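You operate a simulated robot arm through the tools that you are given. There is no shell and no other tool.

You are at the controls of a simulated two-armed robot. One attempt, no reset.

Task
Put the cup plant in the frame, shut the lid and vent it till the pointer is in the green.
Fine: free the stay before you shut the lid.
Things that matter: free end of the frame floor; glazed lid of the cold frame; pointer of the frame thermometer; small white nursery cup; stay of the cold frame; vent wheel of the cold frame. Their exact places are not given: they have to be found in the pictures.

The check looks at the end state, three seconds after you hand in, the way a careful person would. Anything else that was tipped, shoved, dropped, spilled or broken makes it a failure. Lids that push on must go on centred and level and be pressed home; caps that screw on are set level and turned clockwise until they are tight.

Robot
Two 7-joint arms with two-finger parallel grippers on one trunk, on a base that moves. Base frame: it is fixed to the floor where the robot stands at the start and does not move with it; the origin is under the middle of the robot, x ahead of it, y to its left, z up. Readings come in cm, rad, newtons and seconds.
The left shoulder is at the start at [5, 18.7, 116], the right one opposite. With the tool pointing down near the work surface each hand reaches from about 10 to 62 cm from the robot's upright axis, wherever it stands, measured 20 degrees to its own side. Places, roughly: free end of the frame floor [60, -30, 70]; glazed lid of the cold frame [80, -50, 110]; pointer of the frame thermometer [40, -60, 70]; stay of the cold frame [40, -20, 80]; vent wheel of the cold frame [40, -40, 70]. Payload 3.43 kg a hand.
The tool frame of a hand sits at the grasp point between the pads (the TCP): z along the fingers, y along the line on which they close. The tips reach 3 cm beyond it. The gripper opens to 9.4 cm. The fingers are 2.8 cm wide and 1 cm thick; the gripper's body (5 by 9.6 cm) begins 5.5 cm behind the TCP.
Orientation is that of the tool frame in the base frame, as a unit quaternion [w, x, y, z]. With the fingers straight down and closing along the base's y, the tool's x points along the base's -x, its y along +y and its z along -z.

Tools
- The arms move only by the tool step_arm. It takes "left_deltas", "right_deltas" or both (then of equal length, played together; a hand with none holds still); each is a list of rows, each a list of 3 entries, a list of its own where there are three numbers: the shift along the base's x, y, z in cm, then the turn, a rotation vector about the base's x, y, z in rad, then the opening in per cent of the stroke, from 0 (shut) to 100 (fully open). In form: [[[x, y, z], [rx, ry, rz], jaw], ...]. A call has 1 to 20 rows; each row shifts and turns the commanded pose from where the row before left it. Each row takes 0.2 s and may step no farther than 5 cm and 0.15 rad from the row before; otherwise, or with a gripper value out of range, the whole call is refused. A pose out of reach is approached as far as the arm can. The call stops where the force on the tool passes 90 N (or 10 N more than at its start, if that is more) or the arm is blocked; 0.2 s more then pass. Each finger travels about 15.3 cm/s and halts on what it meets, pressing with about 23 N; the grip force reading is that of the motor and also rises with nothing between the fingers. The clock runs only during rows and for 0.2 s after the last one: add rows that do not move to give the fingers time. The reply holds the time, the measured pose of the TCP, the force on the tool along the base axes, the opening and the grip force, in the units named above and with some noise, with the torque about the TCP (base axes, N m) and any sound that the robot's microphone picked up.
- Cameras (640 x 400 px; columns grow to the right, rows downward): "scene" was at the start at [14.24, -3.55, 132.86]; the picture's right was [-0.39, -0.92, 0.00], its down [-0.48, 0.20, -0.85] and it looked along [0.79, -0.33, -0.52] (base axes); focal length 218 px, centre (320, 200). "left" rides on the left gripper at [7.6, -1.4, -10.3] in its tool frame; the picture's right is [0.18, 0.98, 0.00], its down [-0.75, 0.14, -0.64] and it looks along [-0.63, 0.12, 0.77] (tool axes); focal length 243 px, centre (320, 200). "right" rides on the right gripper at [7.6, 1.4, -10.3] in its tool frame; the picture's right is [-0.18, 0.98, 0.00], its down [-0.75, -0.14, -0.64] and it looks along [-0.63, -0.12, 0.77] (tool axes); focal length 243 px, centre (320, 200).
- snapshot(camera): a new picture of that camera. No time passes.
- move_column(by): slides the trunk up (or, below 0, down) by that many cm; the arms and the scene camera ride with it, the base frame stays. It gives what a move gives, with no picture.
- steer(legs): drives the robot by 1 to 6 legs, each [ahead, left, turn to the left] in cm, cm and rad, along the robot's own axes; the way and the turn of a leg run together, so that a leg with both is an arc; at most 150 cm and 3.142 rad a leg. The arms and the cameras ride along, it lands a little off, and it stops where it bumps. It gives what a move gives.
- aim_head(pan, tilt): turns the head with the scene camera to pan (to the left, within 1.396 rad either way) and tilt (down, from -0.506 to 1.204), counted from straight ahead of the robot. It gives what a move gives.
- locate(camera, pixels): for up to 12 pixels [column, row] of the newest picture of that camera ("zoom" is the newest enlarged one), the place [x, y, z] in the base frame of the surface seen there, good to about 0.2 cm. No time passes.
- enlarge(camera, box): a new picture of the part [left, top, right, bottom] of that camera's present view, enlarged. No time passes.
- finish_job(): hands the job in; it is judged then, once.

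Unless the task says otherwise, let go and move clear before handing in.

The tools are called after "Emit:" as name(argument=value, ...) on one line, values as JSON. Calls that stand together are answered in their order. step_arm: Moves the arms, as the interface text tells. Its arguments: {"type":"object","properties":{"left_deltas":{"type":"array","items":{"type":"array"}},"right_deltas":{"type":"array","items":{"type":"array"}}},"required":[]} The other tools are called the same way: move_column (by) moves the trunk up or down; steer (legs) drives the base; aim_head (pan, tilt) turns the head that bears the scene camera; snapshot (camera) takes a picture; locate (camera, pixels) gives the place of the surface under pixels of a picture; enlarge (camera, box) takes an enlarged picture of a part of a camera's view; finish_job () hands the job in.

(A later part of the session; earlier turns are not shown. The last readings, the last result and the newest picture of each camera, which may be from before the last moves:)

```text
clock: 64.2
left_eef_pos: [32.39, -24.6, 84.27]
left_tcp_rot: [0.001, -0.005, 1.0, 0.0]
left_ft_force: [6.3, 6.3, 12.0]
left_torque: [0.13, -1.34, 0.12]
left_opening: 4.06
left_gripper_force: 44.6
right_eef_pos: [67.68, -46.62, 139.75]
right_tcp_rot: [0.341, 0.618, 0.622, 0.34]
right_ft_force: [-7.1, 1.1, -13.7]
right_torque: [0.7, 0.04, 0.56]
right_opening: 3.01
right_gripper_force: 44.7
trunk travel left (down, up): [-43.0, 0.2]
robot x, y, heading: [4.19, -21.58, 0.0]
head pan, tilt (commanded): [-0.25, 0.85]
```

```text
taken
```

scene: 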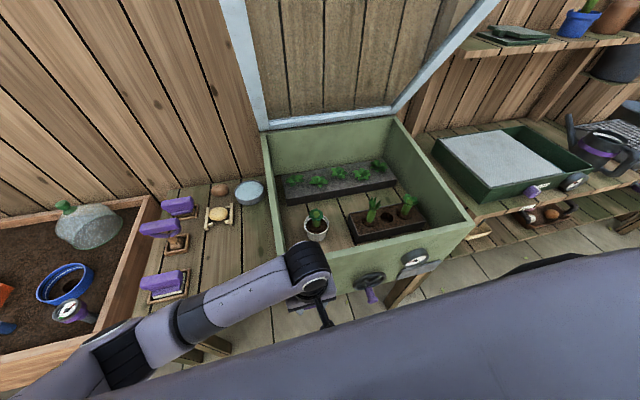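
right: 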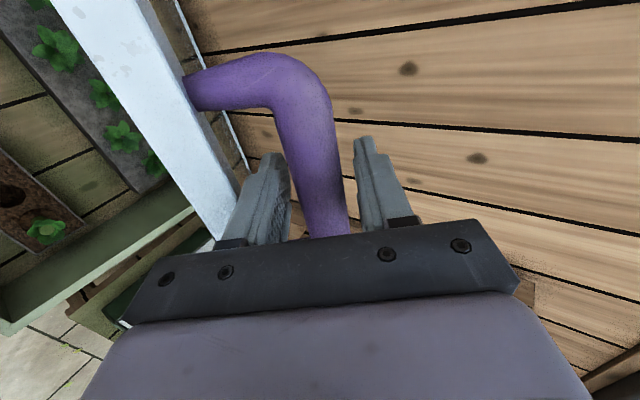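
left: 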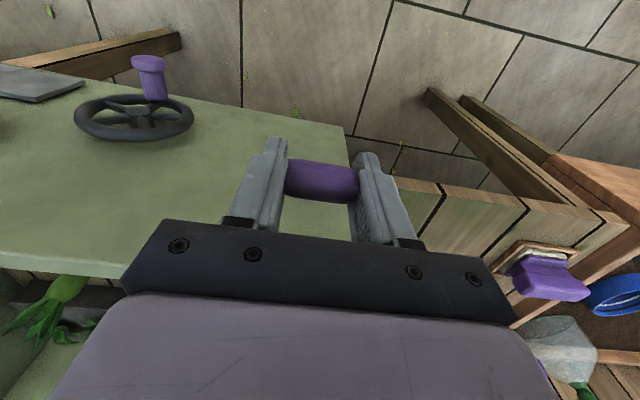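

The lever is at about 35° with modest force. I'll keep going along the arc.

Emit:
step_arm(left_deltas=[[[-0.8, 0, -0.6], [0, 0, 0], 30], [[-0.8, 0, -0.7], [0, 0, 0], 30], [[-0.65, 0, -0.8], [0, 0, 0], 30], [[-0.65, 0, -0.8], [0, 0, 0], 30], [[0, 0, 0], [0, 0, 0], 30]])

Emit:
snapshot(camera="left")

```text
clock: 65.4
left_eef_pos: [29.32, -24.72, 81.23]
left_tcp_rot: [-0.004, -0.003, 1.0, 0.0]
left_ft_force: [-8.7, 8.1, 5.3]
left_torque: [-0.11, 0.16, -0.06]
left_opening: 4.04
left_gripper_force: 45.8
right_eef_pos: [67.67, -46.59, 139.93]
right_tcp_rot: [0.341, 0.618, 0.622, 0.34]
right_ft_force: [-2.8, 0.1, -14.2]
right_torque: [0.33, 0.06, -0.32]
right_opening: 3.01
right_gripper_force: 44.7
trunk travel left (down, up): [-43.0, 0.2]
robot x, y, heading: [4.33, -20.9, 0.007]
head pan, tilt (commanded): [-0.25, 0.85]
```

```text
taken
```

left: 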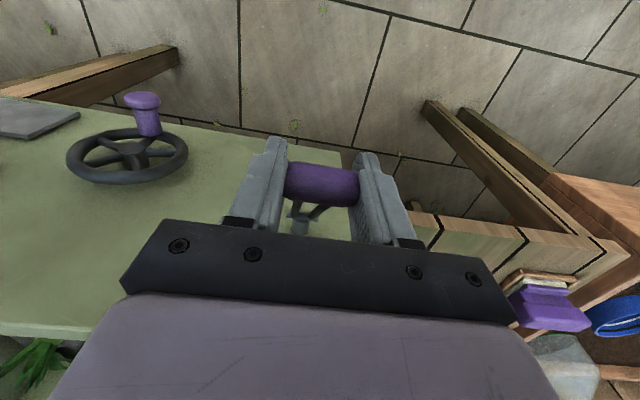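

The pull reversed sign around 54°, as if the lever went over centre, and the right hand's load changed too. I'll take it further toward its end stop.

Emit:
step_arm(left_deltas=[[[-0.55, 0, -0.9], [0, 0, 0], 30], [[-0.55, 0, -0.9], [0, 0, 0], 30], [[-0.35, 0, -0.95], [0, 0, 0], 30], [[0, 0, 0], [0, 0, 0], 30]])

Emit:
snapshot(camera="left")

```text
clock: 66.4
left_eef_pos: [27.92, -24.61, 78.46]
left_tcp_rot: [-0.001, -0.004, 1.0, 0.001]
left_ft_force: [-15.5, 14.4, 18.4]
left_torque: [-0.05, -1.09, 0.04]
left_opening: 4.02
left_gripper_force: 45.3
right_eef_pos: [67.64, -46.7, 139.77]
right_tcp_rot: [0.341, 0.619, 0.62, 0.34]
right_ft_force: [1.8, -1.5, -15.2]
right_torque: [0.16, 0.09, -0.25]
right_opening: 3.01
right_gripper_force: 44.4
trunk travel left (down, up): [-43.0, 0.2]
robot x, y, heading: [3.95, -20.9, 0.004]
head pan, tilt (commanded): [-0.25, 0.85]
```

```text
taken
```

left: 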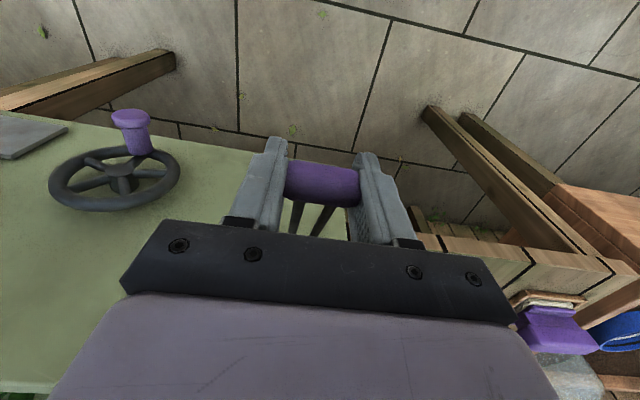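

The lever is at about 68° with a radial misfit, so I'll widen the arc slightly and continue a bit further to find the stop.

Emit:
step_arm(left_deltas=[[[-0.6, 0, -0.6], [0, 0, 0], 30], [[-0.35, 0, -0.9], [0, 0, 0], 30], [[-0.2, 0, -0.9], [0, 0, 0], 30], [[0, 0, 0], [0, 0, 0], 30]])

Emit:
snapshot(camera="left")

```text
clock: 67.4
left_eef_pos: [27.05, -24.63, 76.02]
left_tcp_rot: [0.0, -0.004, 1.0, 0.0]
left_ft_force: [10.5, 9.1, 20.3]
left_torque: [-0.12, 0.16, -0.05]
left_opening: 4.0
left_gripper_force: 45.3
right_eef_pos: [67.68, -46.58, 139.72]
right_tcp_rot: [0.341, 0.618, 0.621, 0.34]
right_ft_force: [-8.4, -0.6, -13.3]
right_torque: [0.04, 0.38, -0.54]
right_opening: 3.03
right_gripper_force: 45.4
trunk travel left (down, up): [-43.0, 0.2]
robot x, y, heading: [4.09, -21.36, 0.002]
head pan, tilt (commanded): [-0.25, 0.85]
```

```text
taken
```

left: 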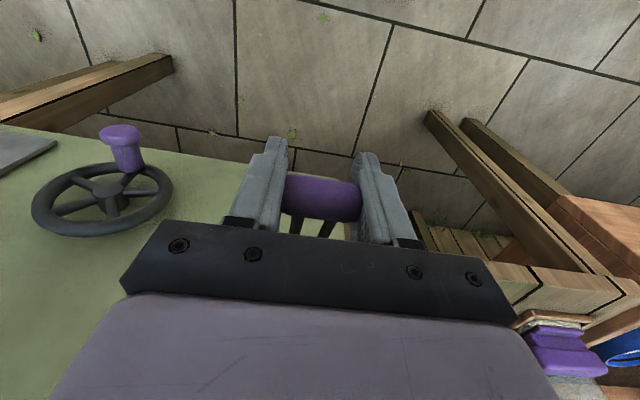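

The lever is near horizontal with resistance rising, probably at its stop. Holding it there, I'll test the lid by moving the handle just 0.6 cm along its closing arc and reading the force.

Emit:
step_arm(right_deltas=[[[-0.27, 0, -0.13], [0, 0, 0], 10], [[-0.27, 0, -0.13], [0, 0, 0], 10], [[0, 0, 0], [0, 0, 0], 10]], left_deltas=[[[0, 0, 0], [0, 0, 0], 30], [[0, 0, 0], [0, 0, 0], 30], [[0, 0, 0], [0, 0, 0], 30]])

```text
clock: 68.2
left_eef_pos: [27.16, -24.63, 76.05]
left_tcp_rot: [-0.001, -0.004, 1.0, 0.0]
left_ft_force: [10.8, 6.1, 13.8]
left_torque: [-0.11, 0.04, 0.09]
left_opening: 3.99
left_gripper_force: 44.4
right_eef_pos: [67.45, -46.68, 139.51]
right_tcp_rot: [0.343, 0.617, 0.621, 0.341]
right_ft_force: [4.2, -3.1, -3.7]
right_torque: [0.1, -0.64, -0.28]
right_opening: 3.04
right_gripper_force: 45.0
trunk travel left (down, up): [-43.0, 0.2]
robot x, y, heading: [3.84, -20.92, 0.009]
head pan, tilt (commanded): [-0.25, 0.85]
```

The force change is small and the handle moved a little. I'll test another 0.8 cm.

Emit:
step_arm(right_deltas=[[[-0.35, 0, -0.18], [0, 0, 0], 10], [[-0.35, 0, -0.18], [0, 0, 0], 10], [[0, 0, 0], [0, 0, 0], 10]], left_deltas=[[[0, 0, 0], [0, 0, 0], 30], [[0, 0, 0], [0, 0, 0], 30], [[0, 0, 0], [0, 0, 0], 30]])

Emit:
snapshot(camera="right")

```text
clock: 69.0
left_eef_pos: [27.05, -24.62, 76.15]
left_tcp_rot: [0.0, -0.003, 1.0, 0.0]
left_ft_force: [13.6, 0.5, 7.5]
left_torque: [0.01, 0.44, -0.03]
left_opening: 3.99
left_gripper_force: 45.7
right_eef_pos: [66.49, -46.68, 139.19]
right_tcp_rot: [0.34, 0.617, 0.621, 0.342]
right_ft_force: [1.7, -1.4, -0.1]
right_torque: [0.13, -0.15, -0.17]
right_opening: 3.01
right_gripper_force: 44.8
trunk travel left (down, up): [-43.0, 0.2]
robot x, y, heading: [3.74, -20.9, 0.011]
head pan, tilt (commanded): [-0.25, 0.85]
```

```text
taken
```

right: 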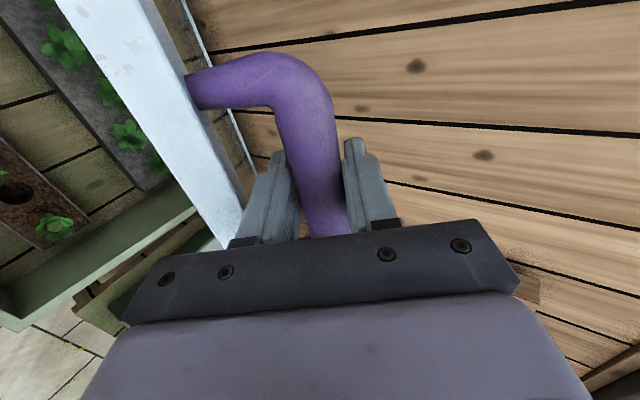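

The handle moved freely with almost no force, so the stay is released. I'll let go of the lever, raise the left hand clear, and see whether the lever stays down.

Emit:
step_arm(left_deltas=[[[0, 0, 0], [0, 0, 0], 45], [[0, 0, 0], [0, 0, 0], 62], [[0, 0, 0], [0, 0, 0], 66], [[0, 0, 1], [0, 0, 0], 66], [[0, 0, 2], [0, 0, 0], 66], [[0, 0, 3], [0, 0, 0], 66], [[0, 1, 4], [0, 0, 0], 66], [[0, 1, 4], [0, 0, 0], 66], [[0, 1, 4], [0, 0, 0], 66], [[0, 0, 0], [0, 0, 0], 66]])

Emit:
snapshot(camera="left")

Emit:
snapshot(camera="scene")

```text
clock: 70.8
left_eef_pos: [27.13, -22.14, 88.5]
left_tcp_rot: [0.008, -0.023, 1.0, 0.019]
left_ft_force: [4.2, 2.2, -5.1]
left_torque: [-0.16, 0.06, -0.14]
left_opening: 6.21
left_gripper_force: 0.1
right_eef_pos: [66.53, -46.77, 139.12]
right_tcp_rot: [0.341, 0.618, 0.621, 0.34]
right_ft_force: [0.9, 1.3, -1.0]
right_torque: [0.07, -0.2, -0.14]
right_opening: 2.99
right_gripper_force: 44.8
trunk travel left (down, up): [-43.0, 0.2]
robot x, y, heading: [3.82, -21.28, 0.008]
head pan, tilt (commanded): [-0.25, 0.85]
stopped in row 9 (left hand): the force on the tool passed its limit at 156 N (the readings are from after the stop); the commanded pose is now the measured one
```

```text
taken
```

left: 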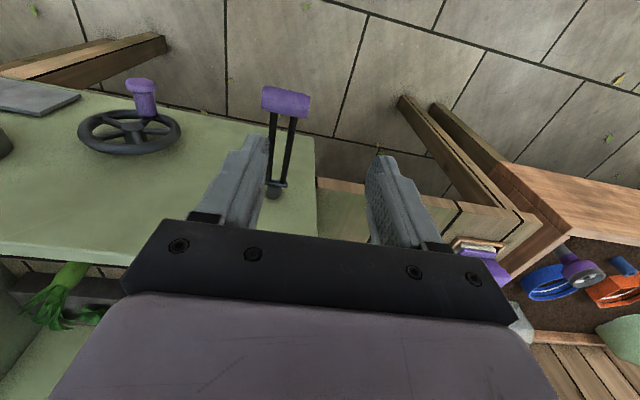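

```text
taken
```

scene: 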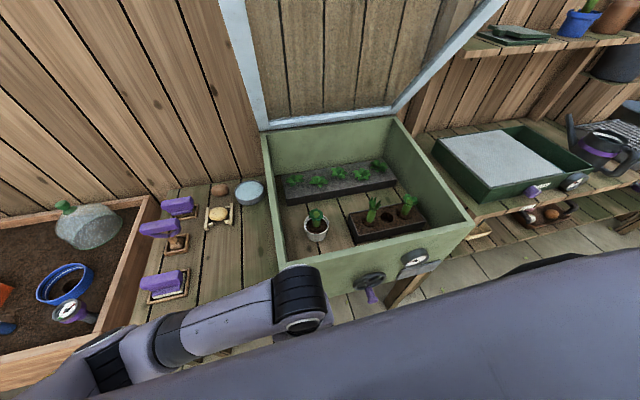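

The lever stayed down in its freed position; the left hand bumped something on the way up, most likely the robot's own torso behind it. I'll move it forward and left before raising it.

Emit:
step_arm(left_deltas=[[[1.5, 1, 0], [0, 0, 0], 66], [[2, 2, 0.5], [0, 0, 0], 66], [[2, 3, 1], [0, 0, 0], 66], [[1, 3, 2], [0, 0, 0], 66], [[1, 4, 2], [0, 0, 0], 66], [[0, 4, 2], [0, 0, 0], 66], [[0, 4, 2], [0, 0, 0], 66], [[0, 4, 1], [0, 0, 0], 66], [[0, 0, 0], [0, 0, 0], 66]])

Emit:
snapshot(camera="scene")

Emit:
snapshot(camera="left")

```text
clock: 72.8
left_eef_pos: [34.23, 2.94, 99.21]
left_tcp_rot: [0.007, -0.021, 1.0, 0.017]
left_ft_force: [0.3, -0.3, 0.5]
left_torque: [0.0, -0.01, -0.02]
left_opening: 6.2
left_gripper_force: 0.0
right_eef_pos: [66.57, -46.54, 139.13]
right_tcp_rot: [0.341, 0.617, 0.622, 0.34]
right_ft_force: [1.2, 0.3, -2.5]
right_torque: [0.32, -0.02, -0.16]
right_opening: 3.02
right_gripper_force: 44.5
trunk travel left (down, up): [-43.0, 0.2]
robot x, y, heading: [3.95, -21.12, 0.012]
head pan, tilt (commanded): [-0.25, 0.85]
```

```text
taken
```

scene: 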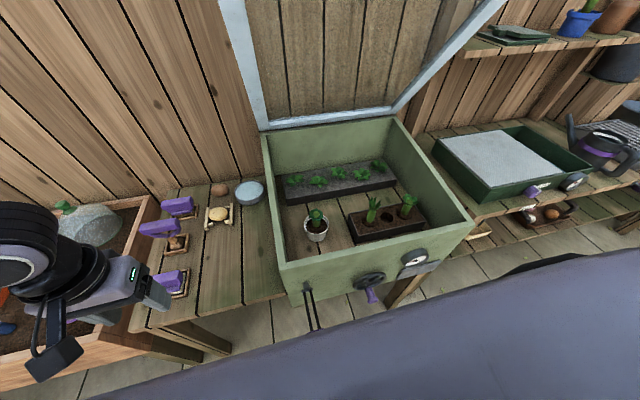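

```text
taken
```

left: 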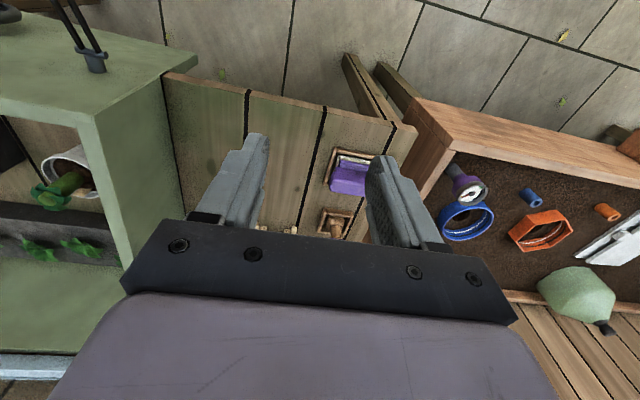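

The freed lever hangs out in front at (312,310) and the lid is still held in the right hand. I'll ease the grip to a loose fit around the bar and start lowering the lid along its arc, pitching the hand down gradually.

Emit:
step_arm(right_deltas=[[[0, 0, 0], [0, 0, 0], 37], [[0, 0, 0], [0, 0, 0], 37], [[-1.0, 0, -0.56], [0, 0.015, 0], 37], [[-1.03, 0, -0.56], [0, 0.02, 0], 37], [[-0.99, 0, -0.6], [0, 0.02, 0], 37], [[-0.99, 0, -0.6], [0, 0.02, 0], 37], [[0, 0, 0], [0, 0, 0], 37]])

Emit:
snapshot(camera="right")

Emit:
aim_head(pan=-0.3, tilt=0.3)

Emit:
snapshot(camera="scene")

```text
clock: 74.5
left_eef_pos: [34.43, 2.96, 99.3]
left_tcp_rot: [0.006, -0.022, 1.0, 0.016]
left_ft_force: [-0.2, -0.5, -0.6]
left_torque: [-0.02, 0.02, 0.0]
left_opening: 6.18
left_gripper_force: 0.1
right_eef_pos: [62.33, -46.57, 137.07]
right_tcp_rot: [0.318, 0.63, 0.633, 0.317]
right_ft_force: [-0.6, 1.0, 1.1]
right_torque: [0.01, 0.0, 0.03]
right_opening: 3.51
right_gripper_force: 0.3
trunk travel left (down, up): [-43.0, 0.2]
robot x, y, heading: [3.91, -21.26, 0.004]
head pan, tilt (commanded): [-0.25, 0.85]
```

```text
taken
```

right: 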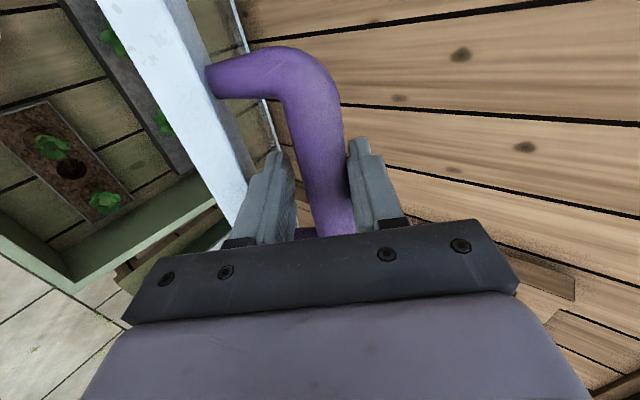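

```text
clock: 75.4
left_eef_pos: [34.27, 2.78, 99.28]
left_tcp_rot: [0.006, -0.023, 1.0, 0.016]
left_ft_force: [0.1, -0.2, -0.1]
left_torque: [-0.03, 0.02, -0.01]
left_opening: 6.19
left_gripper_force: 0.0
right_eef_pos: [62.38, -46.65, 137.07]
right_tcp_rot: [0.318, 0.63, 0.634, 0.317]
right_ft_force: [0.2, -0.9, 1.6]
right_torque: [0.01, 0.0, 0.02]
right_opening: 3.53
right_gripper_force: 0.7
trunk travel left (down, up): [-43.0, 0.2]
robot x, y, heading: [4.42, -20.95, 0.008]
head pan, tilt (commanded): [-0.3, 0.3]
```

```text
taken
```

scene: 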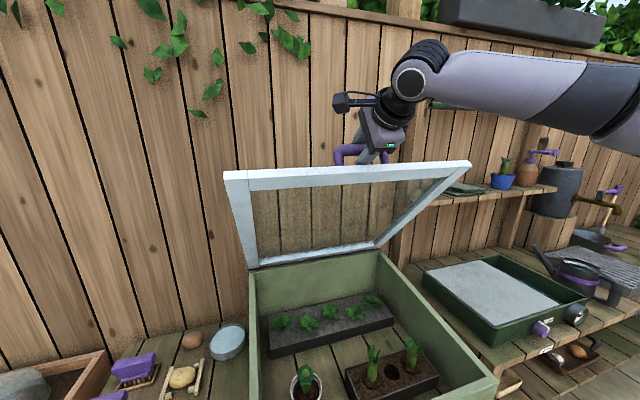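

The lid follows smoothly with about 1 N of force. I'll continue lowering along the arc.

Emit:
step_arm(right_deltas=[[[-0.96, 0, -0.66], [0, 0.02, 0], 37], [[-0.96, 0, -0.68], [0, 0.02, 0], 37], [[-1.87, 0, -1.42], [0, 0.04, 0], 37], [[-1.8, 0, -1.5], [0, 0.04, 0], 37], [[-1.74, 0, -1.55], [0, 0.04, 0], 37], [[-1.68, 0, -1.6], [0, 0.04, 0], 37], [[-1.6, 0, -1.68], [0, 0.04, 0], 37], [[-0.76, 0, -0.87], [0, 0.02, 0], 37], [[-0.77, 0, -0.87], [0, 0.02, 0], 37], [[0, 0, 0], [0, 0, 0], 37]])

Emit:
snapshot(camera="right")

Emit:
snapshot(camera="scene")

```text
clock: 77.6
left_eef_pos: [34.31, 2.88, 99.24]
left_tcp_rot: [0.007, -0.022, 1.0, 0.016]
left_ft_force: [-0.5, 0.9, -0.9]
left_torque: [-0.01, 0.01, 0.03]
left_opening: 6.17
left_gripper_force: 0.1
right_eef_pos: [50.27, -46.63, 125.92]
right_tcp_rot: [0.226, 0.669, 0.672, 0.225]
right_ft_force: [-0.4, 0.4, -0.3]
right_torque: [-0.01, -0.02, 0.03]
right_opening: 3.48
right_gripper_force: 0.1
trunk travel left (down, up): [-43.0, 0.2]
robot x, y, heading: [4.18, -21.44, 0.006]
head pan, tilt (commanded): [-0.3, 0.3]
```

```text
taken
```

right: 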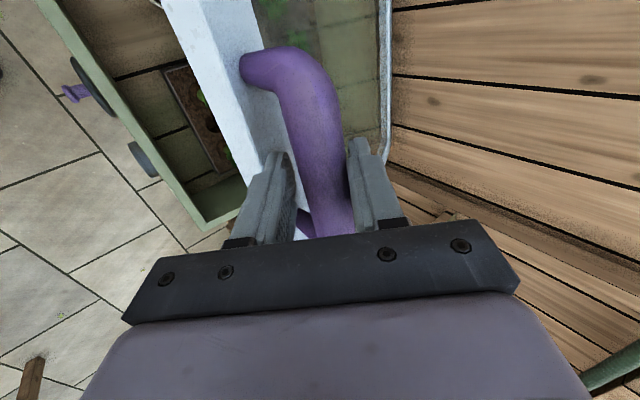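

```text
taken
```

scene: 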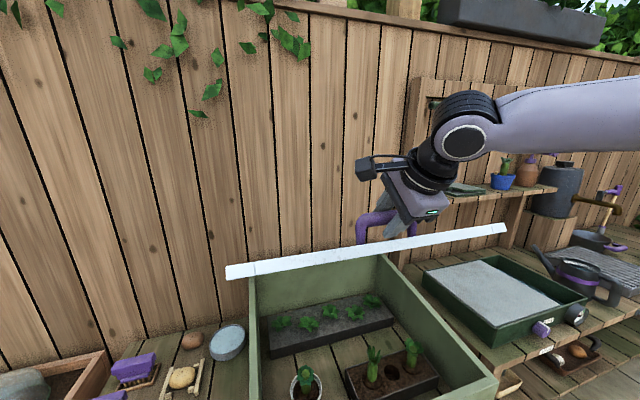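

The lid is about a third of the way down with negligible force. I'll keep lowering.

Emit:
step_arm(right_deltas=[[[-0.73, 0, -0.9], [0, 0.015, 0], 37], [[-1.4, 0, -1.85], [0, 0.03, 0], 37], [[-1.35, 0, -1.9], [0, 0.03, 0], 37], [[-1.25, 0, -1.95], [0, 0.03, 0], 37], [[-1.18, 0, -2.0], [0, 0.03, 0], 37], [[-1.09, 0, -2.05], [0, 0.03, 0], 37], [[-1.0, 0, -2.1], [0, 0.03, 0], 37], [[-0.92, 0, -2.12], [0, 0.03, 0], 37], [[-0.4, 0, -1.1], [0, 0.01, 0], 37], [[0, 0, 0], [0, 0, 0], 37]])

Emit:
snapshot(camera="right")

Emit:
aim_head(pan=-0.3, tilt=0.6)

Emit:
snapshot(camera="scene")

```text
clock: 79.8
left_eef_pos: [34.33, 2.94, 99.15]
left_tcp_rot: [0.007, -0.022, 1.0, 0.016]
left_ft_force: [0.4, 0.6, 0.6]
left_torque: [-0.02, 0.02, -0.01]
left_opening: 6.2
left_gripper_force: 0.2
right_eef_pos: [41.03, -46.68, 110.04]
right_tcp_rot: [0.144, 0.691, 0.694, 0.146]
right_ft_force: [0.2, 0.9, -0.1]
right_torque: [0.03, 0.0, -0.02]
right_opening: 3.5
right_gripper_force: 0.1
trunk travel left (down, up): [-43.0, 0.2]
robot x, y, heading: [4.41, -21.17, 0.007]
head pan, tilt (commanded): [-0.3, 0.3]
```

```text
taken
```

right: 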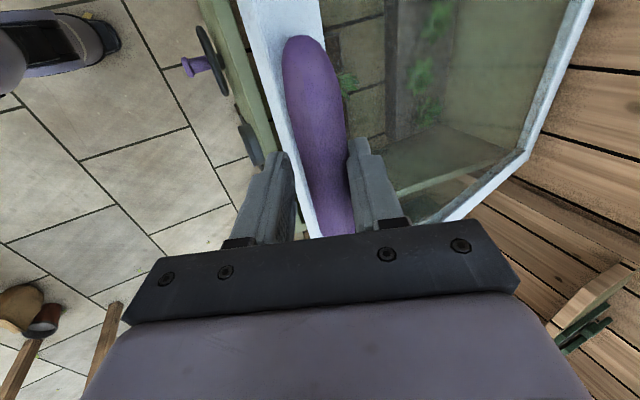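

```text
clock: 80.6
left_eef_pos: [34.39, 2.77, 99.2]
left_tcp_rot: [0.006, -0.022, 1.0, 0.017]
left_ft_force: [0.2, 0.4, -1.3]
left_torque: [0.01, 0.0, 0.0]
left_opening: 6.22
left_gripper_force: 0.1
right_eef_pos: [40.95, -46.69, 110.16]
right_tcp_rot: [0.145, 0.69, 0.694, 0.146]
right_ft_force: [0.9, 0.9, 1.0]
right_torque: [-0.05, 0.02, -0.02]
right_opening: 3.48
right_gripper_force: 0.0
trunk travel left (down, up): [-43.0, 0.2]
robot x, y, heading: [3.94, -21.09, 0.004]
head pan, tilt (commanded): [-0.3, 0.6]
```

```text
taken
```

scene: 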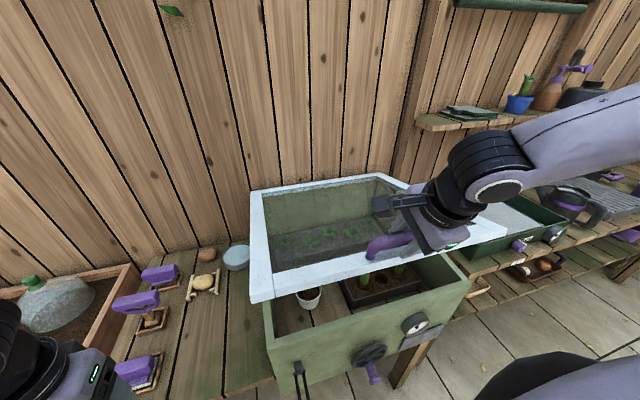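

The lid is well down and the cup sits clear beneath it. I'll lower further to just above the frame, more slowly.

Emit:
step_arm(right_deltas=[[[-0.38, 0, -1.1], [0, 0.015, 0], 37], [[-0.72, 0, -2.19], [0, 0.03, 0], 37], [[-0.6, 0, -2.23], [0, 0.03, 0], 37], [[-0.5, 0, -2.25], [0, 0.03, 0], 37], [[-0.42, 0, -2.27], [0, 0.03, 0], 37], [[-0.33, 0, -2.29], [0, 0.03, 0], 37], [[-0.1, 0, -1.1], [0, 0.01, 0], 37], [[0, 0, 0], [0, 0, 0], 37]])

Emit:
snapshot(camera="right")

Emit:
snapshot(camera="scene")

```text
clock: 82.4
left_eef_pos: [34.4, 2.86, 99.2]
left_tcp_rot: [0.006, -0.022, 1.0, 0.017]
left_ft_force: [-0.1, 0.5, -0.6]
left_torque: [0.0, 0.02, 0.0]
left_opening: 6.19
left_gripper_force: 0.0
right_eef_pos: [37.92, -46.6, 96.51]
right_tcp_rot: [0.084, 0.701, 0.703, 0.085]
right_ft_force: [10.7, -6.8, 0.0]
right_torque: [-0.09, -0.15, -0.31]
right_opening: 4.08
right_gripper_force: 5.5
trunk travel left (down, up): [-43.0, 0.2]
robot x, y, heading: [3.72, -21.22, 0.003]
head pan, tilt (commanded): [-0.3, 0.6]
```

```text
taken
```

right: 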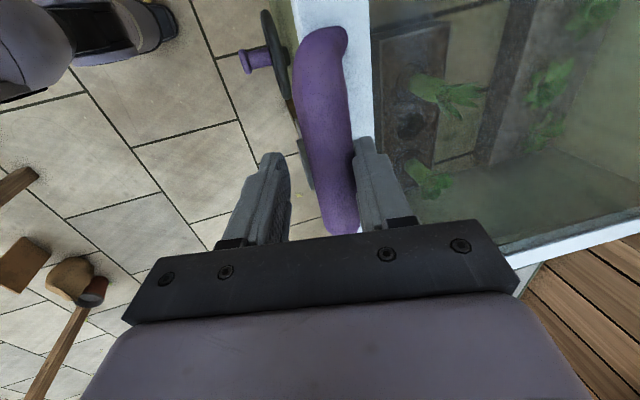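

```text
taken
```

scene: 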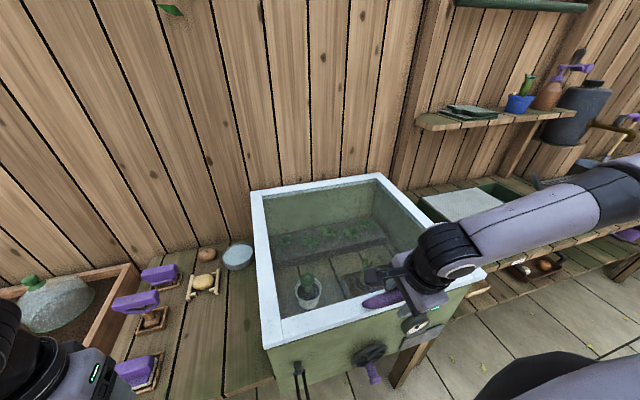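

The lid looks nearly or fully closed and the bar presses lightly on the rear finger. I'll locate the bar and the lid's edge before going further.

Emit:
locate(camera="right", pixels=[[325, 100], [335, 150], [345, 200], [320, 50], [365, 60], [362, 100], [300, 20], [420, 60], [600, 235], [550, 245]])

Emit:
locate(camera="scene", pixels=[[270, 340], [275, 348], [300, 330], [262, 200], [378, 178], [340, 318], [360, 300], [380, 300], [300, 345], [300, 338]])

Emit:
enlarge(camera="scene", box=[250, 260, 480, 400])

```text
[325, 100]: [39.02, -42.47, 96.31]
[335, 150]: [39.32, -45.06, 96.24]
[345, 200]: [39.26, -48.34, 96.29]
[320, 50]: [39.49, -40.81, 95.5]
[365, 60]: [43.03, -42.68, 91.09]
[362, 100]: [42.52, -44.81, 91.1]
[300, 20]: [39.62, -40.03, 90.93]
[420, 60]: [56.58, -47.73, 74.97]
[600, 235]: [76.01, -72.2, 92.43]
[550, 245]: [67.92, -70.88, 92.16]
```

```text
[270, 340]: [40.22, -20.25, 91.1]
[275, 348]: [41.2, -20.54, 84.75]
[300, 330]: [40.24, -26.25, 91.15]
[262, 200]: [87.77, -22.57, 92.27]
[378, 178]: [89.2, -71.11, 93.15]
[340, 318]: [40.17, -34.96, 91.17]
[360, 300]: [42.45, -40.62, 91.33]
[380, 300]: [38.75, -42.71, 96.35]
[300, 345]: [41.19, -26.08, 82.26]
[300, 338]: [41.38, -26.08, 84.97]
```

```text
2.78 times, centred on (365, 330) of scene
```

zoom: 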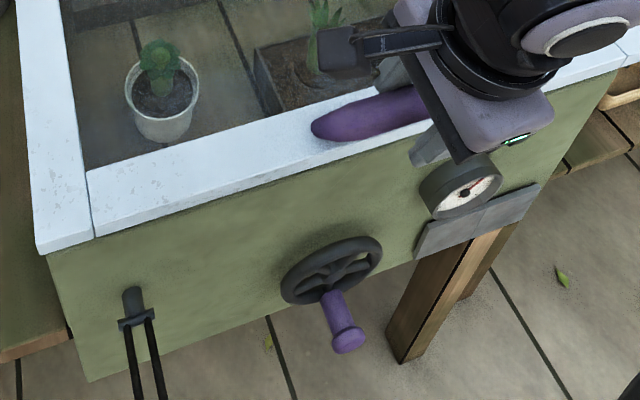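

The lid's top is at z 91.1 at the front, so about 4 cm of gap remains, and the bar is at (39.1, 95.2). I'll re-centre on the bar, grip it, and lower the last part gently.

Emit:
step_arm(right_deltas=[[[0.6, 0, -0.5], [0, 0, 0], 42], [[0.5, 0, -0.6], [0, 0, 0], 42], [[0, 0, 0], [0, 0, 0], 25], [[0, 0, 0], [0, 0, 0], 10], [[0, 0, 0], [0, 0, 0], 10]])

Emit:
step_arm(right_deltas=[[[0, 0, -0.7], [0, 0, 0], 10], [[0, 0, -0.7], [0, 0, 0], 10], [[0, 0, -0.7], [0, 0, 0], 10], [[0, 0, 0], [0, 0, 0], 10]])

```text
clock: 83.6
left_eef_pos: [34.3, 2.92, 99.18]
left_tcp_rot: [0.007, -0.022, 1.0, 0.017]
left_ft_force: [-0.1, 0.1, 0.0]
left_torque: [0.01, -0.01, 0.01]
left_opening: 6.2
left_gripper_force: 0.0
right_eef_pos: [38.84, -46.42, 95.44]
right_tcp_rot: [0.084, 0.7, 0.704, 0.085]
right_ft_force: [-2.9, 1.8, -1.1]
right_torque: [0.51, 0.06, -0.15]
right_opening: 2.75
right_gripper_force: 45.2
trunk travel left (down, up): [-43.0, 0.2]
robot x, y, heading: [3.78, -20.81, 0.008]
head pan, tilt (commanded): [-0.3, 0.6]
```

```text
clock: 84.6
left_eef_pos: [34.21, 3.07, 99.32]
left_tcp_rot: [0.007, -0.022, 1.0, 0.014]
left_ft_force: [-0.2, 0.7, -0.2]
left_torque: [-0.03, -0.01, 0.0]
left_opening: 6.21
left_gripper_force: 0.1
right_eef_pos: [38.77, -46.43, 93.71]
right_tcp_rot: [0.08, 0.699, 0.705, 0.084]
right_ft_force: [-16.4, 24.0, 0.6]
right_torque: [0.32, 0.0, -0.9]
right_opening: 2.7
right_gripper_force: 44.6
right hand out of reach, approached as far as the arm can: row 3
trunk travel left (down, up): [-43.0, 0.2]
robot x, y, heading: [4.3, -21.17, 0.005]
head pan, tilt (commanded): [-0.3, 0.6]
```

The right arm reached a joint limit at z 93.7, with the trunk raised. I'll use the trunk to lower the hand and lid the rest of the way, in small amounts.

Emit:
move_column(by=-1.5)

```text
clock: 85.2
left_eef_pos: [34.21, 2.91, 97.75]
left_tcp_rot: [0.007, -0.023, 1.0, 0.015]
left_ft_force: [0.5, 0.2, 0.1]
left_torque: [0.0, 0.01, -0.01]
left_opening: 6.22
left_gripper_force: 0.0
right_eef_pos: [38.72, -46.57, 92.2]
right_tcp_rot: [0.08, 0.698, 0.706, 0.085]
right_ft_force: [-18.7, 25.0, -0.6]
right_torque: [0.12, 0.07, -0.54]
right_opening: 2.68
right_gripper_force: 45.1
trunk travel left (down, up): [-41.5, 1.7]
robot x, y, heading: [4.31, -21.19, 0.007]
head pan, tilt (commanded): [-0.3, 0.6]
```

The trunk move lowered the lid cleanly to TCP z 92.2 with no vertical resistance. I'll continue in smaller steps until it meets the frame.

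Emit:
move_column(by=-1)

Emit:
snapshot(camera="scene")

Emit:
locate(camera="scene", pixels=[[300, 328], [300, 333], [300, 338], [270, 340], [340, 318], [275, 350]])

```text
clock: 85.8
left_eef_pos: [34.04, 3.09, 96.98]
left_tcp_rot: [0.009, -0.023, 1.0, 0.016]
left_ft_force: [-0.9, 0.5, -0.3]
left_torque: [-0.01, -0.05, -0.02]
left_opening: 6.23
left_gripper_force: 0.0
right_eef_pos: [38.64, -46.57, 91.73]
right_tcp_rot: [0.086, 0.698, 0.705, 0.089]
right_ft_force: [-26.1, 9.6, 54.6]
right_torque: [0.86, 0.48, -0.74]
right_opening: 2.64
right_gripper_force: 44.5
trunk travel left (down, up): [-40.5, 2.7]
robot x, y, heading: [3.86, -21.41, 0.005]
head pan, tilt (commanded): [-0.3, 0.6]
```

```text
taken
```

scene: 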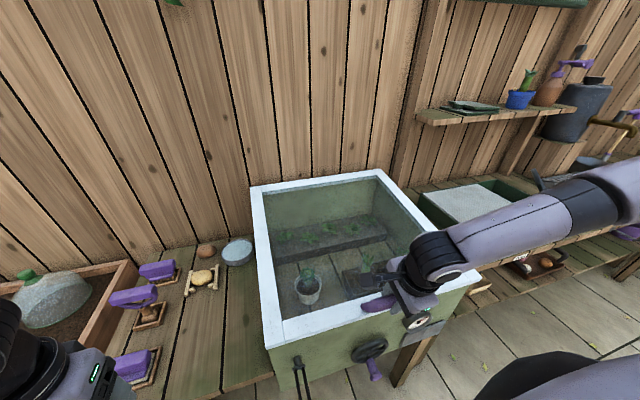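

```text
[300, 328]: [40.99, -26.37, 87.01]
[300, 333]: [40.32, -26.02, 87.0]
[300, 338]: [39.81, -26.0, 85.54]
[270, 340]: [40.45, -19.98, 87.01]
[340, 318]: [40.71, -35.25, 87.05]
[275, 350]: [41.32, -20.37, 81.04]
```

The lid's top surface is now at z 87.0, resting on the 85.0 frame edge, with 55 N of press. It's shut; I'll ease the press by raising the trunk slightly, then open the fingers.

Emit:
move_column(by=0.6)

Emit:
step_arm(right_deltas=[[[0, 0, 0], [0, 0, 0], 30], [[0, 0, 0], [0, 0, 0], 45], [[0, 0, 0], [0, 0, 0], 55], [[0, 0, 0], [0, 0, 0], 55]])

Emit:
snapshot(camera="right")

```text
clock: 86.4
left_eef_pos: [34.12, 3.05, 97.35]
left_tcp_rot: [0.009, -0.022, 1.0, 0.014]
left_ft_force: [-0.3, 0.0, -0.1]
left_torque: [0.01, 0.0, -0.03]
left_opening: 6.22
left_gripper_force: 0.1
right_eef_pos: [38.66, -46.55, 91.74]
right_tcp_rot: [0.081, 0.698, 0.706, 0.085]
right_ft_force: [-17.6, 22.1, 17.2]
right_torque: [0.04, -0.06, -0.73]
right_opening: 2.65
right_gripper_force: 45.2
trunk travel left (down, up): [-41.1, 2.1]
robot x, y, heading: [3.89, -20.99, 0.005]
head pan, tilt (commanded): [-0.3, 0.6]
```

```text
clock: 87.4
left_eef_pos: [34.39, 2.82, 97.34]
left_tcp_rot: [0.007, -0.022, 1.0, 0.016]
left_ft_force: [0.7, -0.5, 0.0]
left_torque: [-0.01, 0.0, 0.0]
left_opening: 6.18
left_gripper_force: 0.1
right_eef_pos: [39.16, -46.98, 91.67]
right_tcp_rot: [0.084, 0.699, 0.705, 0.085]
right_ft_force: [-0.2, -0.6, 1.2]
right_torque: [0.02, -0.01, 0.01]
right_opening: 5.17
right_gripper_force: 0.1
trunk travel left (down, up): [-41.1, 2.1]
robot x, y, heading: [4.14, -21.26, 0.003]
head pan, tilt (commanded): [-0.3, 0.6]
```

```text
taken
```

right: 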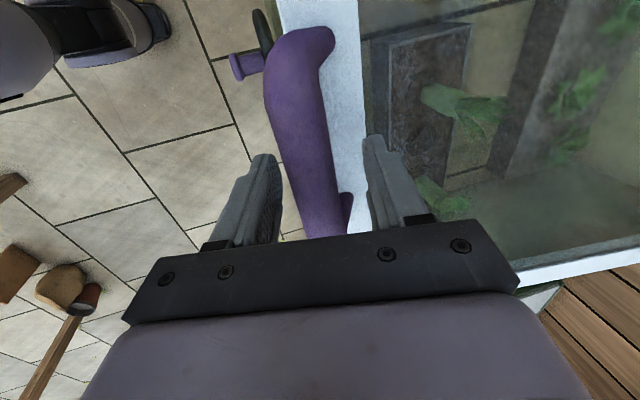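

The grip is open and the hand carries no load. I'll back the right hand straight out along its finger direction and check the lid and dial.

Emit:
step_arm(right_deltas=[[[-0.24, 0, 0.97], [0, 0, 0], 55], [[-0.36, 0, 1.45], [0, 0, 0], 55], [[-0.48, 0, 1.94], [0, 0, 0], 55], [[-0.48, 0, 1.94], [0, 0, 0], 55], [[-0.6, 0, 2.4], [0, 0, 0], 55], [[-0.6, 0, 2.4], [0, 0, 0], 55], [[-0.6, -1, 2.4], [0, 0, 0], 55], [[0, 0, 0], [0, 0, 0], 55]])

Emit:
snapshot(camera="right")

Emit:
snapshot(camera="scene")

```text
clock: 89.2
left_eef_pos: [34.47, 2.84, 97.35]
left_tcp_rot: [0.007, -0.022, 1.0, 0.017]
left_ft_force: [0.1, 0.2, -0.2]
left_torque: [-0.03, 0.01, -0.02]
left_opening: 6.21
left_gripper_force: 0.1
right_eef_pos: [35.8, -47.97, 105.15]
right_tcp_rot: [0.082, 0.7, 0.704, 0.085]
right_ft_force: [0.3, -1.1, 1.0]
right_torque: [0.01, 0.01, 0.01]
right_opening: 5.19
right_gripper_force: 0.0
trunk travel left (down, up): [-41.1, 2.1]
robot x, y, heading: [4.13, -20.84, 0.002]
head pan, tilt (commanded): [-0.3, 0.6]
```

```text
taken
```

right: 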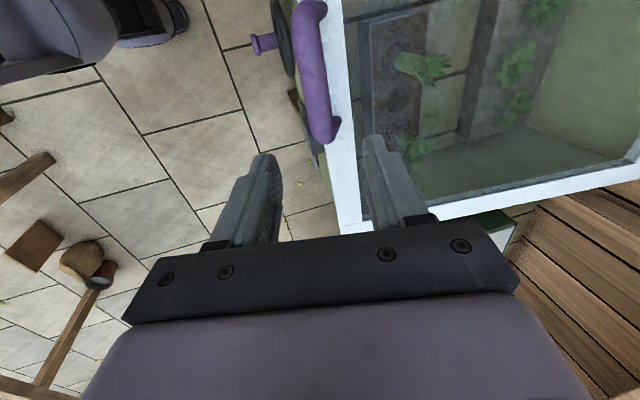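

```text
taken
```

scene: 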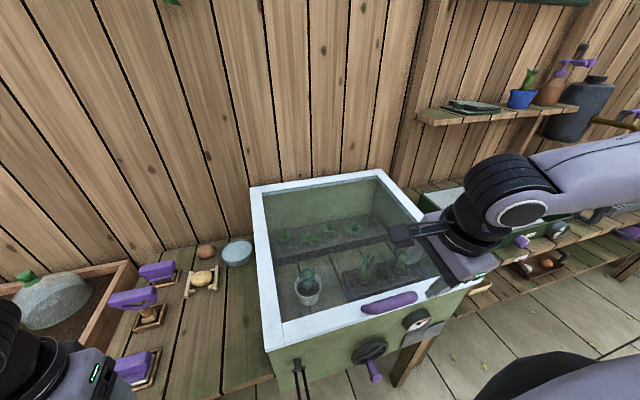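

The lid stays shut and the cup is upright beneath it. I'll back the robot off by 22 cm to get room in front of the vent wheel, then look at the dial.

Emit:
steer(legs=[[-22, 0, 0]])

Emit:
aim_head(pan=-0.55, tilt=0.6)

Emit:
snapshot(camera="scene")

Emit:
snapshot(camera="right")

```text
clock: 90.9
left_eef_pos: [11.88, 2.66, 97.28]
left_tcp_rot: [0.007, -0.021, 1.0, 0.018]
left_ft_force: [-0.2, 0.0, 0.5]
left_torque: [0.06, -0.04, -0.02]
left_opening: 6.22
left_gripper_force: 0.0
right_eef_pos: [13.43, -47.93, 105.16]
right_tcp_rot: [0.084, 0.701, 0.704, 0.085]
right_ft_force: [-0.5, 0.1, 0.2]
right_torque: [0.0, -0.02, 0.0]
right_opening: 5.16
right_gripper_force: 0.0
trunk travel left (down, up): [-41.1, 2.1]
robot x, y, heading: [-18.08, -21.47, -0.002]
head pan, tilt (commanded): [-0.3, 0.6]
```

```text
clock: 91.7
left_eef_pos: [12.04, 2.72, 97.3]
left_tcp_rot: [0.006, -0.021, 1.0, 0.017]
left_ft_force: [0.5, 0.7, 0.6]
left_torque: [-0.02, -0.01, -0.01]
left_opening: 6.2
left_gripper_force: 0.1
right_eef_pos: [13.36, -48.01, 105.14]
right_tcp_rot: [0.082, 0.701, 0.703, 0.085]
right_ft_force: [-0.1, 0.4, -0.1]
right_torque: [-0.03, 0.03, 0.0]
right_opening: 5.15
right_gripper_force: 0.1
trunk travel left (down, up): [-41.1, 2.1]
robot x, y, heading: [-18.38, -21.71, 0.002]
head pan, tilt (commanded): [-0.55, 0.6]
```

```text
taken
```

scene: 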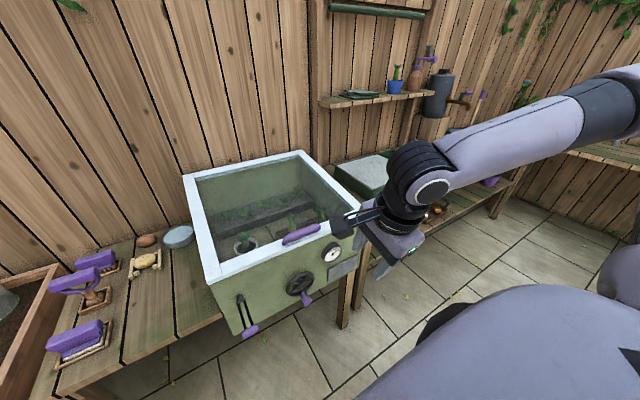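

```text
taken
```

right: 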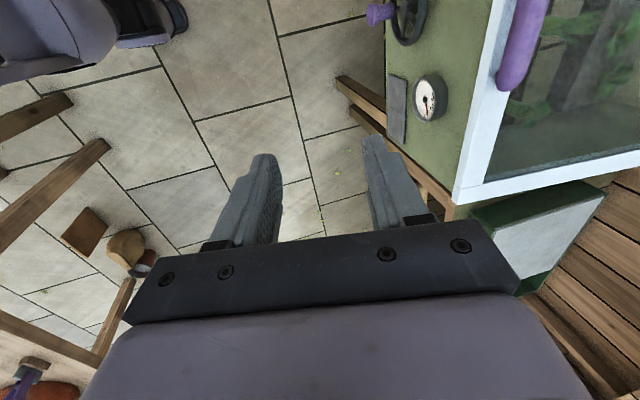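

Both cameras now see the dial: (430,98) in the right view and (333,253) in the scene view. I'll enlarge both.

Emit:
enlarge(camera="right", box=[390, 60, 470, 130])

Emit:
enlarge(camera="scene", box=[305, 230, 365, 275])

Emit:
enlarge(camera="scene", box=[215, 220, 375, 345])

```text
5.71 times, centred on (430, 95) of right
```

zoom: 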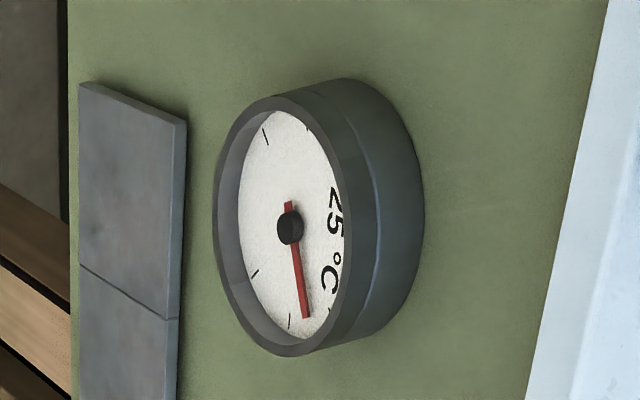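

```text
8.89 times, centred on (335, 252) of scene
```

zoom: 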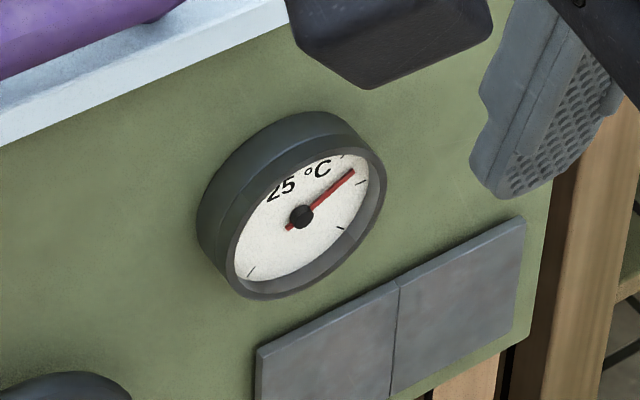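

```text
3.20 times, centred on (295, 282) of scene
```

zoom: 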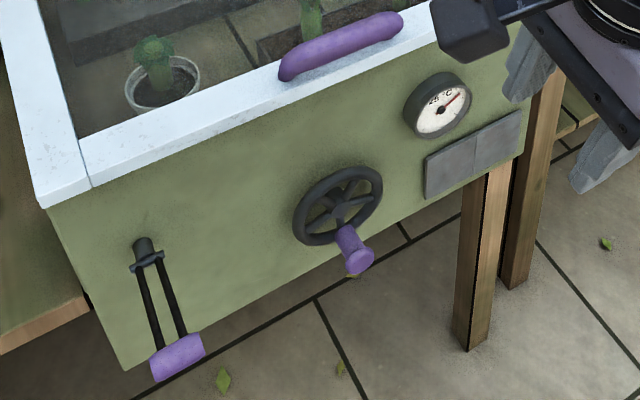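

The pointer now points to the upper right while "25 °C" is at the top; the rim still hides part of the face. I'll lower the trunk to work at wheel height and to see the dial more squarely.

Emit:
move_column(by=-24)

Emit:
aim_head(pan=-0.65, tilt=0.4)

Emit:
snapshot(camera="scene")

Emit:
snapshot(camera="right")

```text
clock: 94.2
left_eef_pos: [12.08, 2.68, 73.32]
left_tcp_rot: [0.006, -0.021, 1.0, 0.016]
left_ft_force: [0.2, 0.4, -0.4]
left_torque: [0.0, -0.03, 0.03]
left_opening: 6.22
left_gripper_force: 0.0
right_eef_pos: [13.39, -48.11, 81.27]
right_tcp_rot: [0.082, 0.701, 0.703, 0.084]
right_ft_force: [-0.1, 0.3, -0.2]
right_torque: [-0.02, 0.02, -0.04]
right_opening: 5.17
right_gripper_force: 0.1
trunk travel left (down, up): [-17.1, 26.1]
robot x, y, heading: [-18.5, -21.6, 0.004]
head pan, tilt (commanded): [-0.55, 0.6]
```

```text
clock: 94.9
left_eef_pos: [12.13, 2.72, 73.33]
left_tcp_rot: [0.006, -0.021, 1.0, 0.017]
left_ft_force: [-0.4, -0.4, 0.0]
left_torque: [0.03, -0.01, -0.01]
left_opening: 6.21
left_gripper_force: 0.0
right_eef_pos: [13.34, -48.04, 81.13]
right_tcp_rot: [0.083, 0.7, 0.704, 0.085]
right_ft_force: [0.0, 0.1, -0.1]
right_torque: [-0.01, -0.03, 0.0]
right_opening: 5.16
right_gripper_force: 0.1
trunk travel left (down, up): [-17.1, 26.1]
robot x, y, heading: [-17.94, -21.24, 0.003]
head pan, tilt (commanded): [-0.649, 0.4]
```

```text
taken
```

scene: 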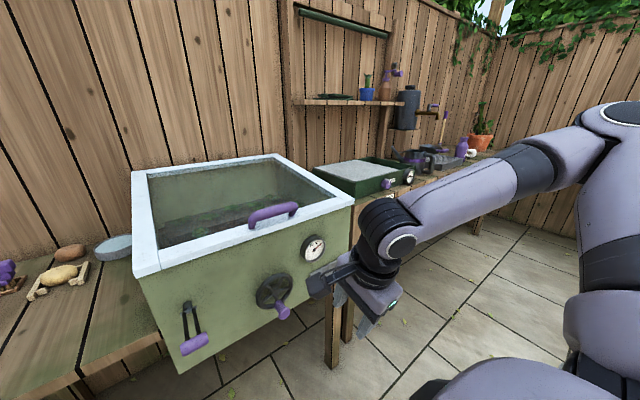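

```text
taken
```

right: 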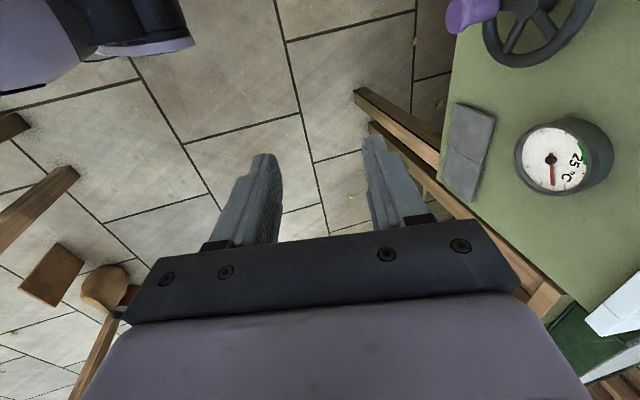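

Emit:
enlarge(camera="right", box=[505, 105, 625, 205])

Emit:
enlarge(camera="scene", box=[290, 225, 340, 270])

Emit:
enlarge(camera="scene", box=[235, 220, 345, 330])

```text
4.00 times, centred on (565, 155) of right
```

zoom: 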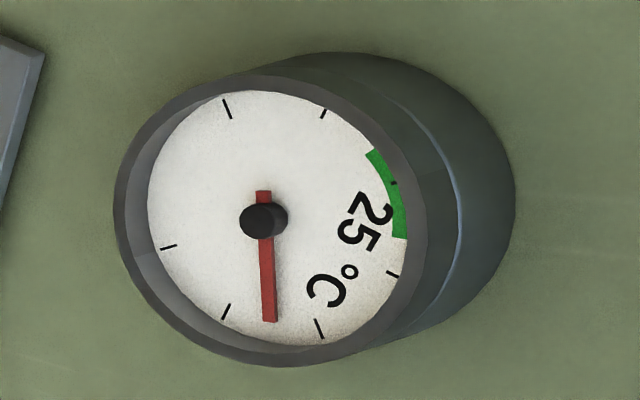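

```text
8.89 times, centred on (315, 248) of scene
```

zoom: 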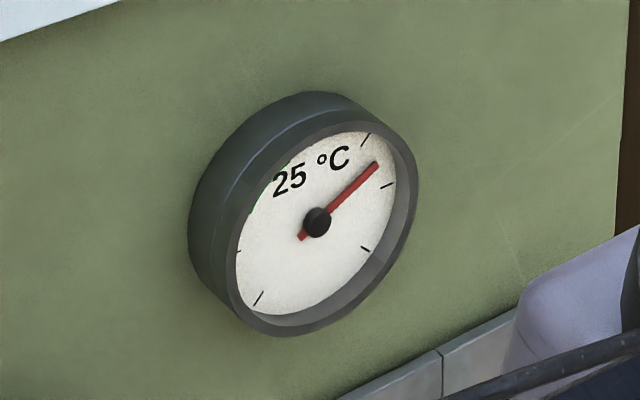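

```text
3.64 times, centred on (290, 275) of scene
```

zoom: 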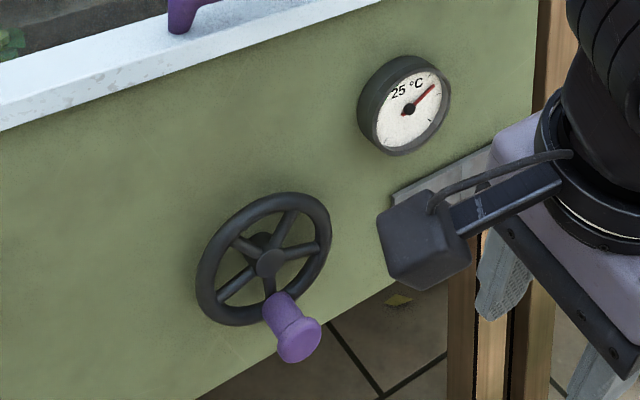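

The green band is now visible: it lies at the upper left of the dial (about −60° to −20° from top), while the pointer stands near +60°. The vent wheel must bring it back anticlockwise by about 100°. I'll locate the wheel and its knob.

Emit:
locate(camera="zoom", pixels=[[298, 345], [280, 310], [315, 330], [270, 262], [262, 198], [325, 230], [205, 290], [240, 322], [310, 290], [300, 325], [285, 350], [410, 108]])

Emit:
locate(camera="right", pixels=[[470, 12], [495, 5], [455, 15], [545, 65], [490, 45], [530, 10], [560, 60], [550, 155]])

```text
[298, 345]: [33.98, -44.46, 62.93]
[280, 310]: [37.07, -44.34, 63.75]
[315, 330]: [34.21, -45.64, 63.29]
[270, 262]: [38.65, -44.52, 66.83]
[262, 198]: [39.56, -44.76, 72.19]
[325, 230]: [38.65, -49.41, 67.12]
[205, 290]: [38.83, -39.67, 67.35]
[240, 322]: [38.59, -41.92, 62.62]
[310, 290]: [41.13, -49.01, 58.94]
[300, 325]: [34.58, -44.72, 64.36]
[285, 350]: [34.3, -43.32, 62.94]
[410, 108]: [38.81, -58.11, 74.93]
```

```text
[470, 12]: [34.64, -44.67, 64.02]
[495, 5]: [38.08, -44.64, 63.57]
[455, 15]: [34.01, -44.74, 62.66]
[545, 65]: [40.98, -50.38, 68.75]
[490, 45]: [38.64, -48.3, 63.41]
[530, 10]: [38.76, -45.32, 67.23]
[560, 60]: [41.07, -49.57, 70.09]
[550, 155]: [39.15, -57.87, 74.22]
```

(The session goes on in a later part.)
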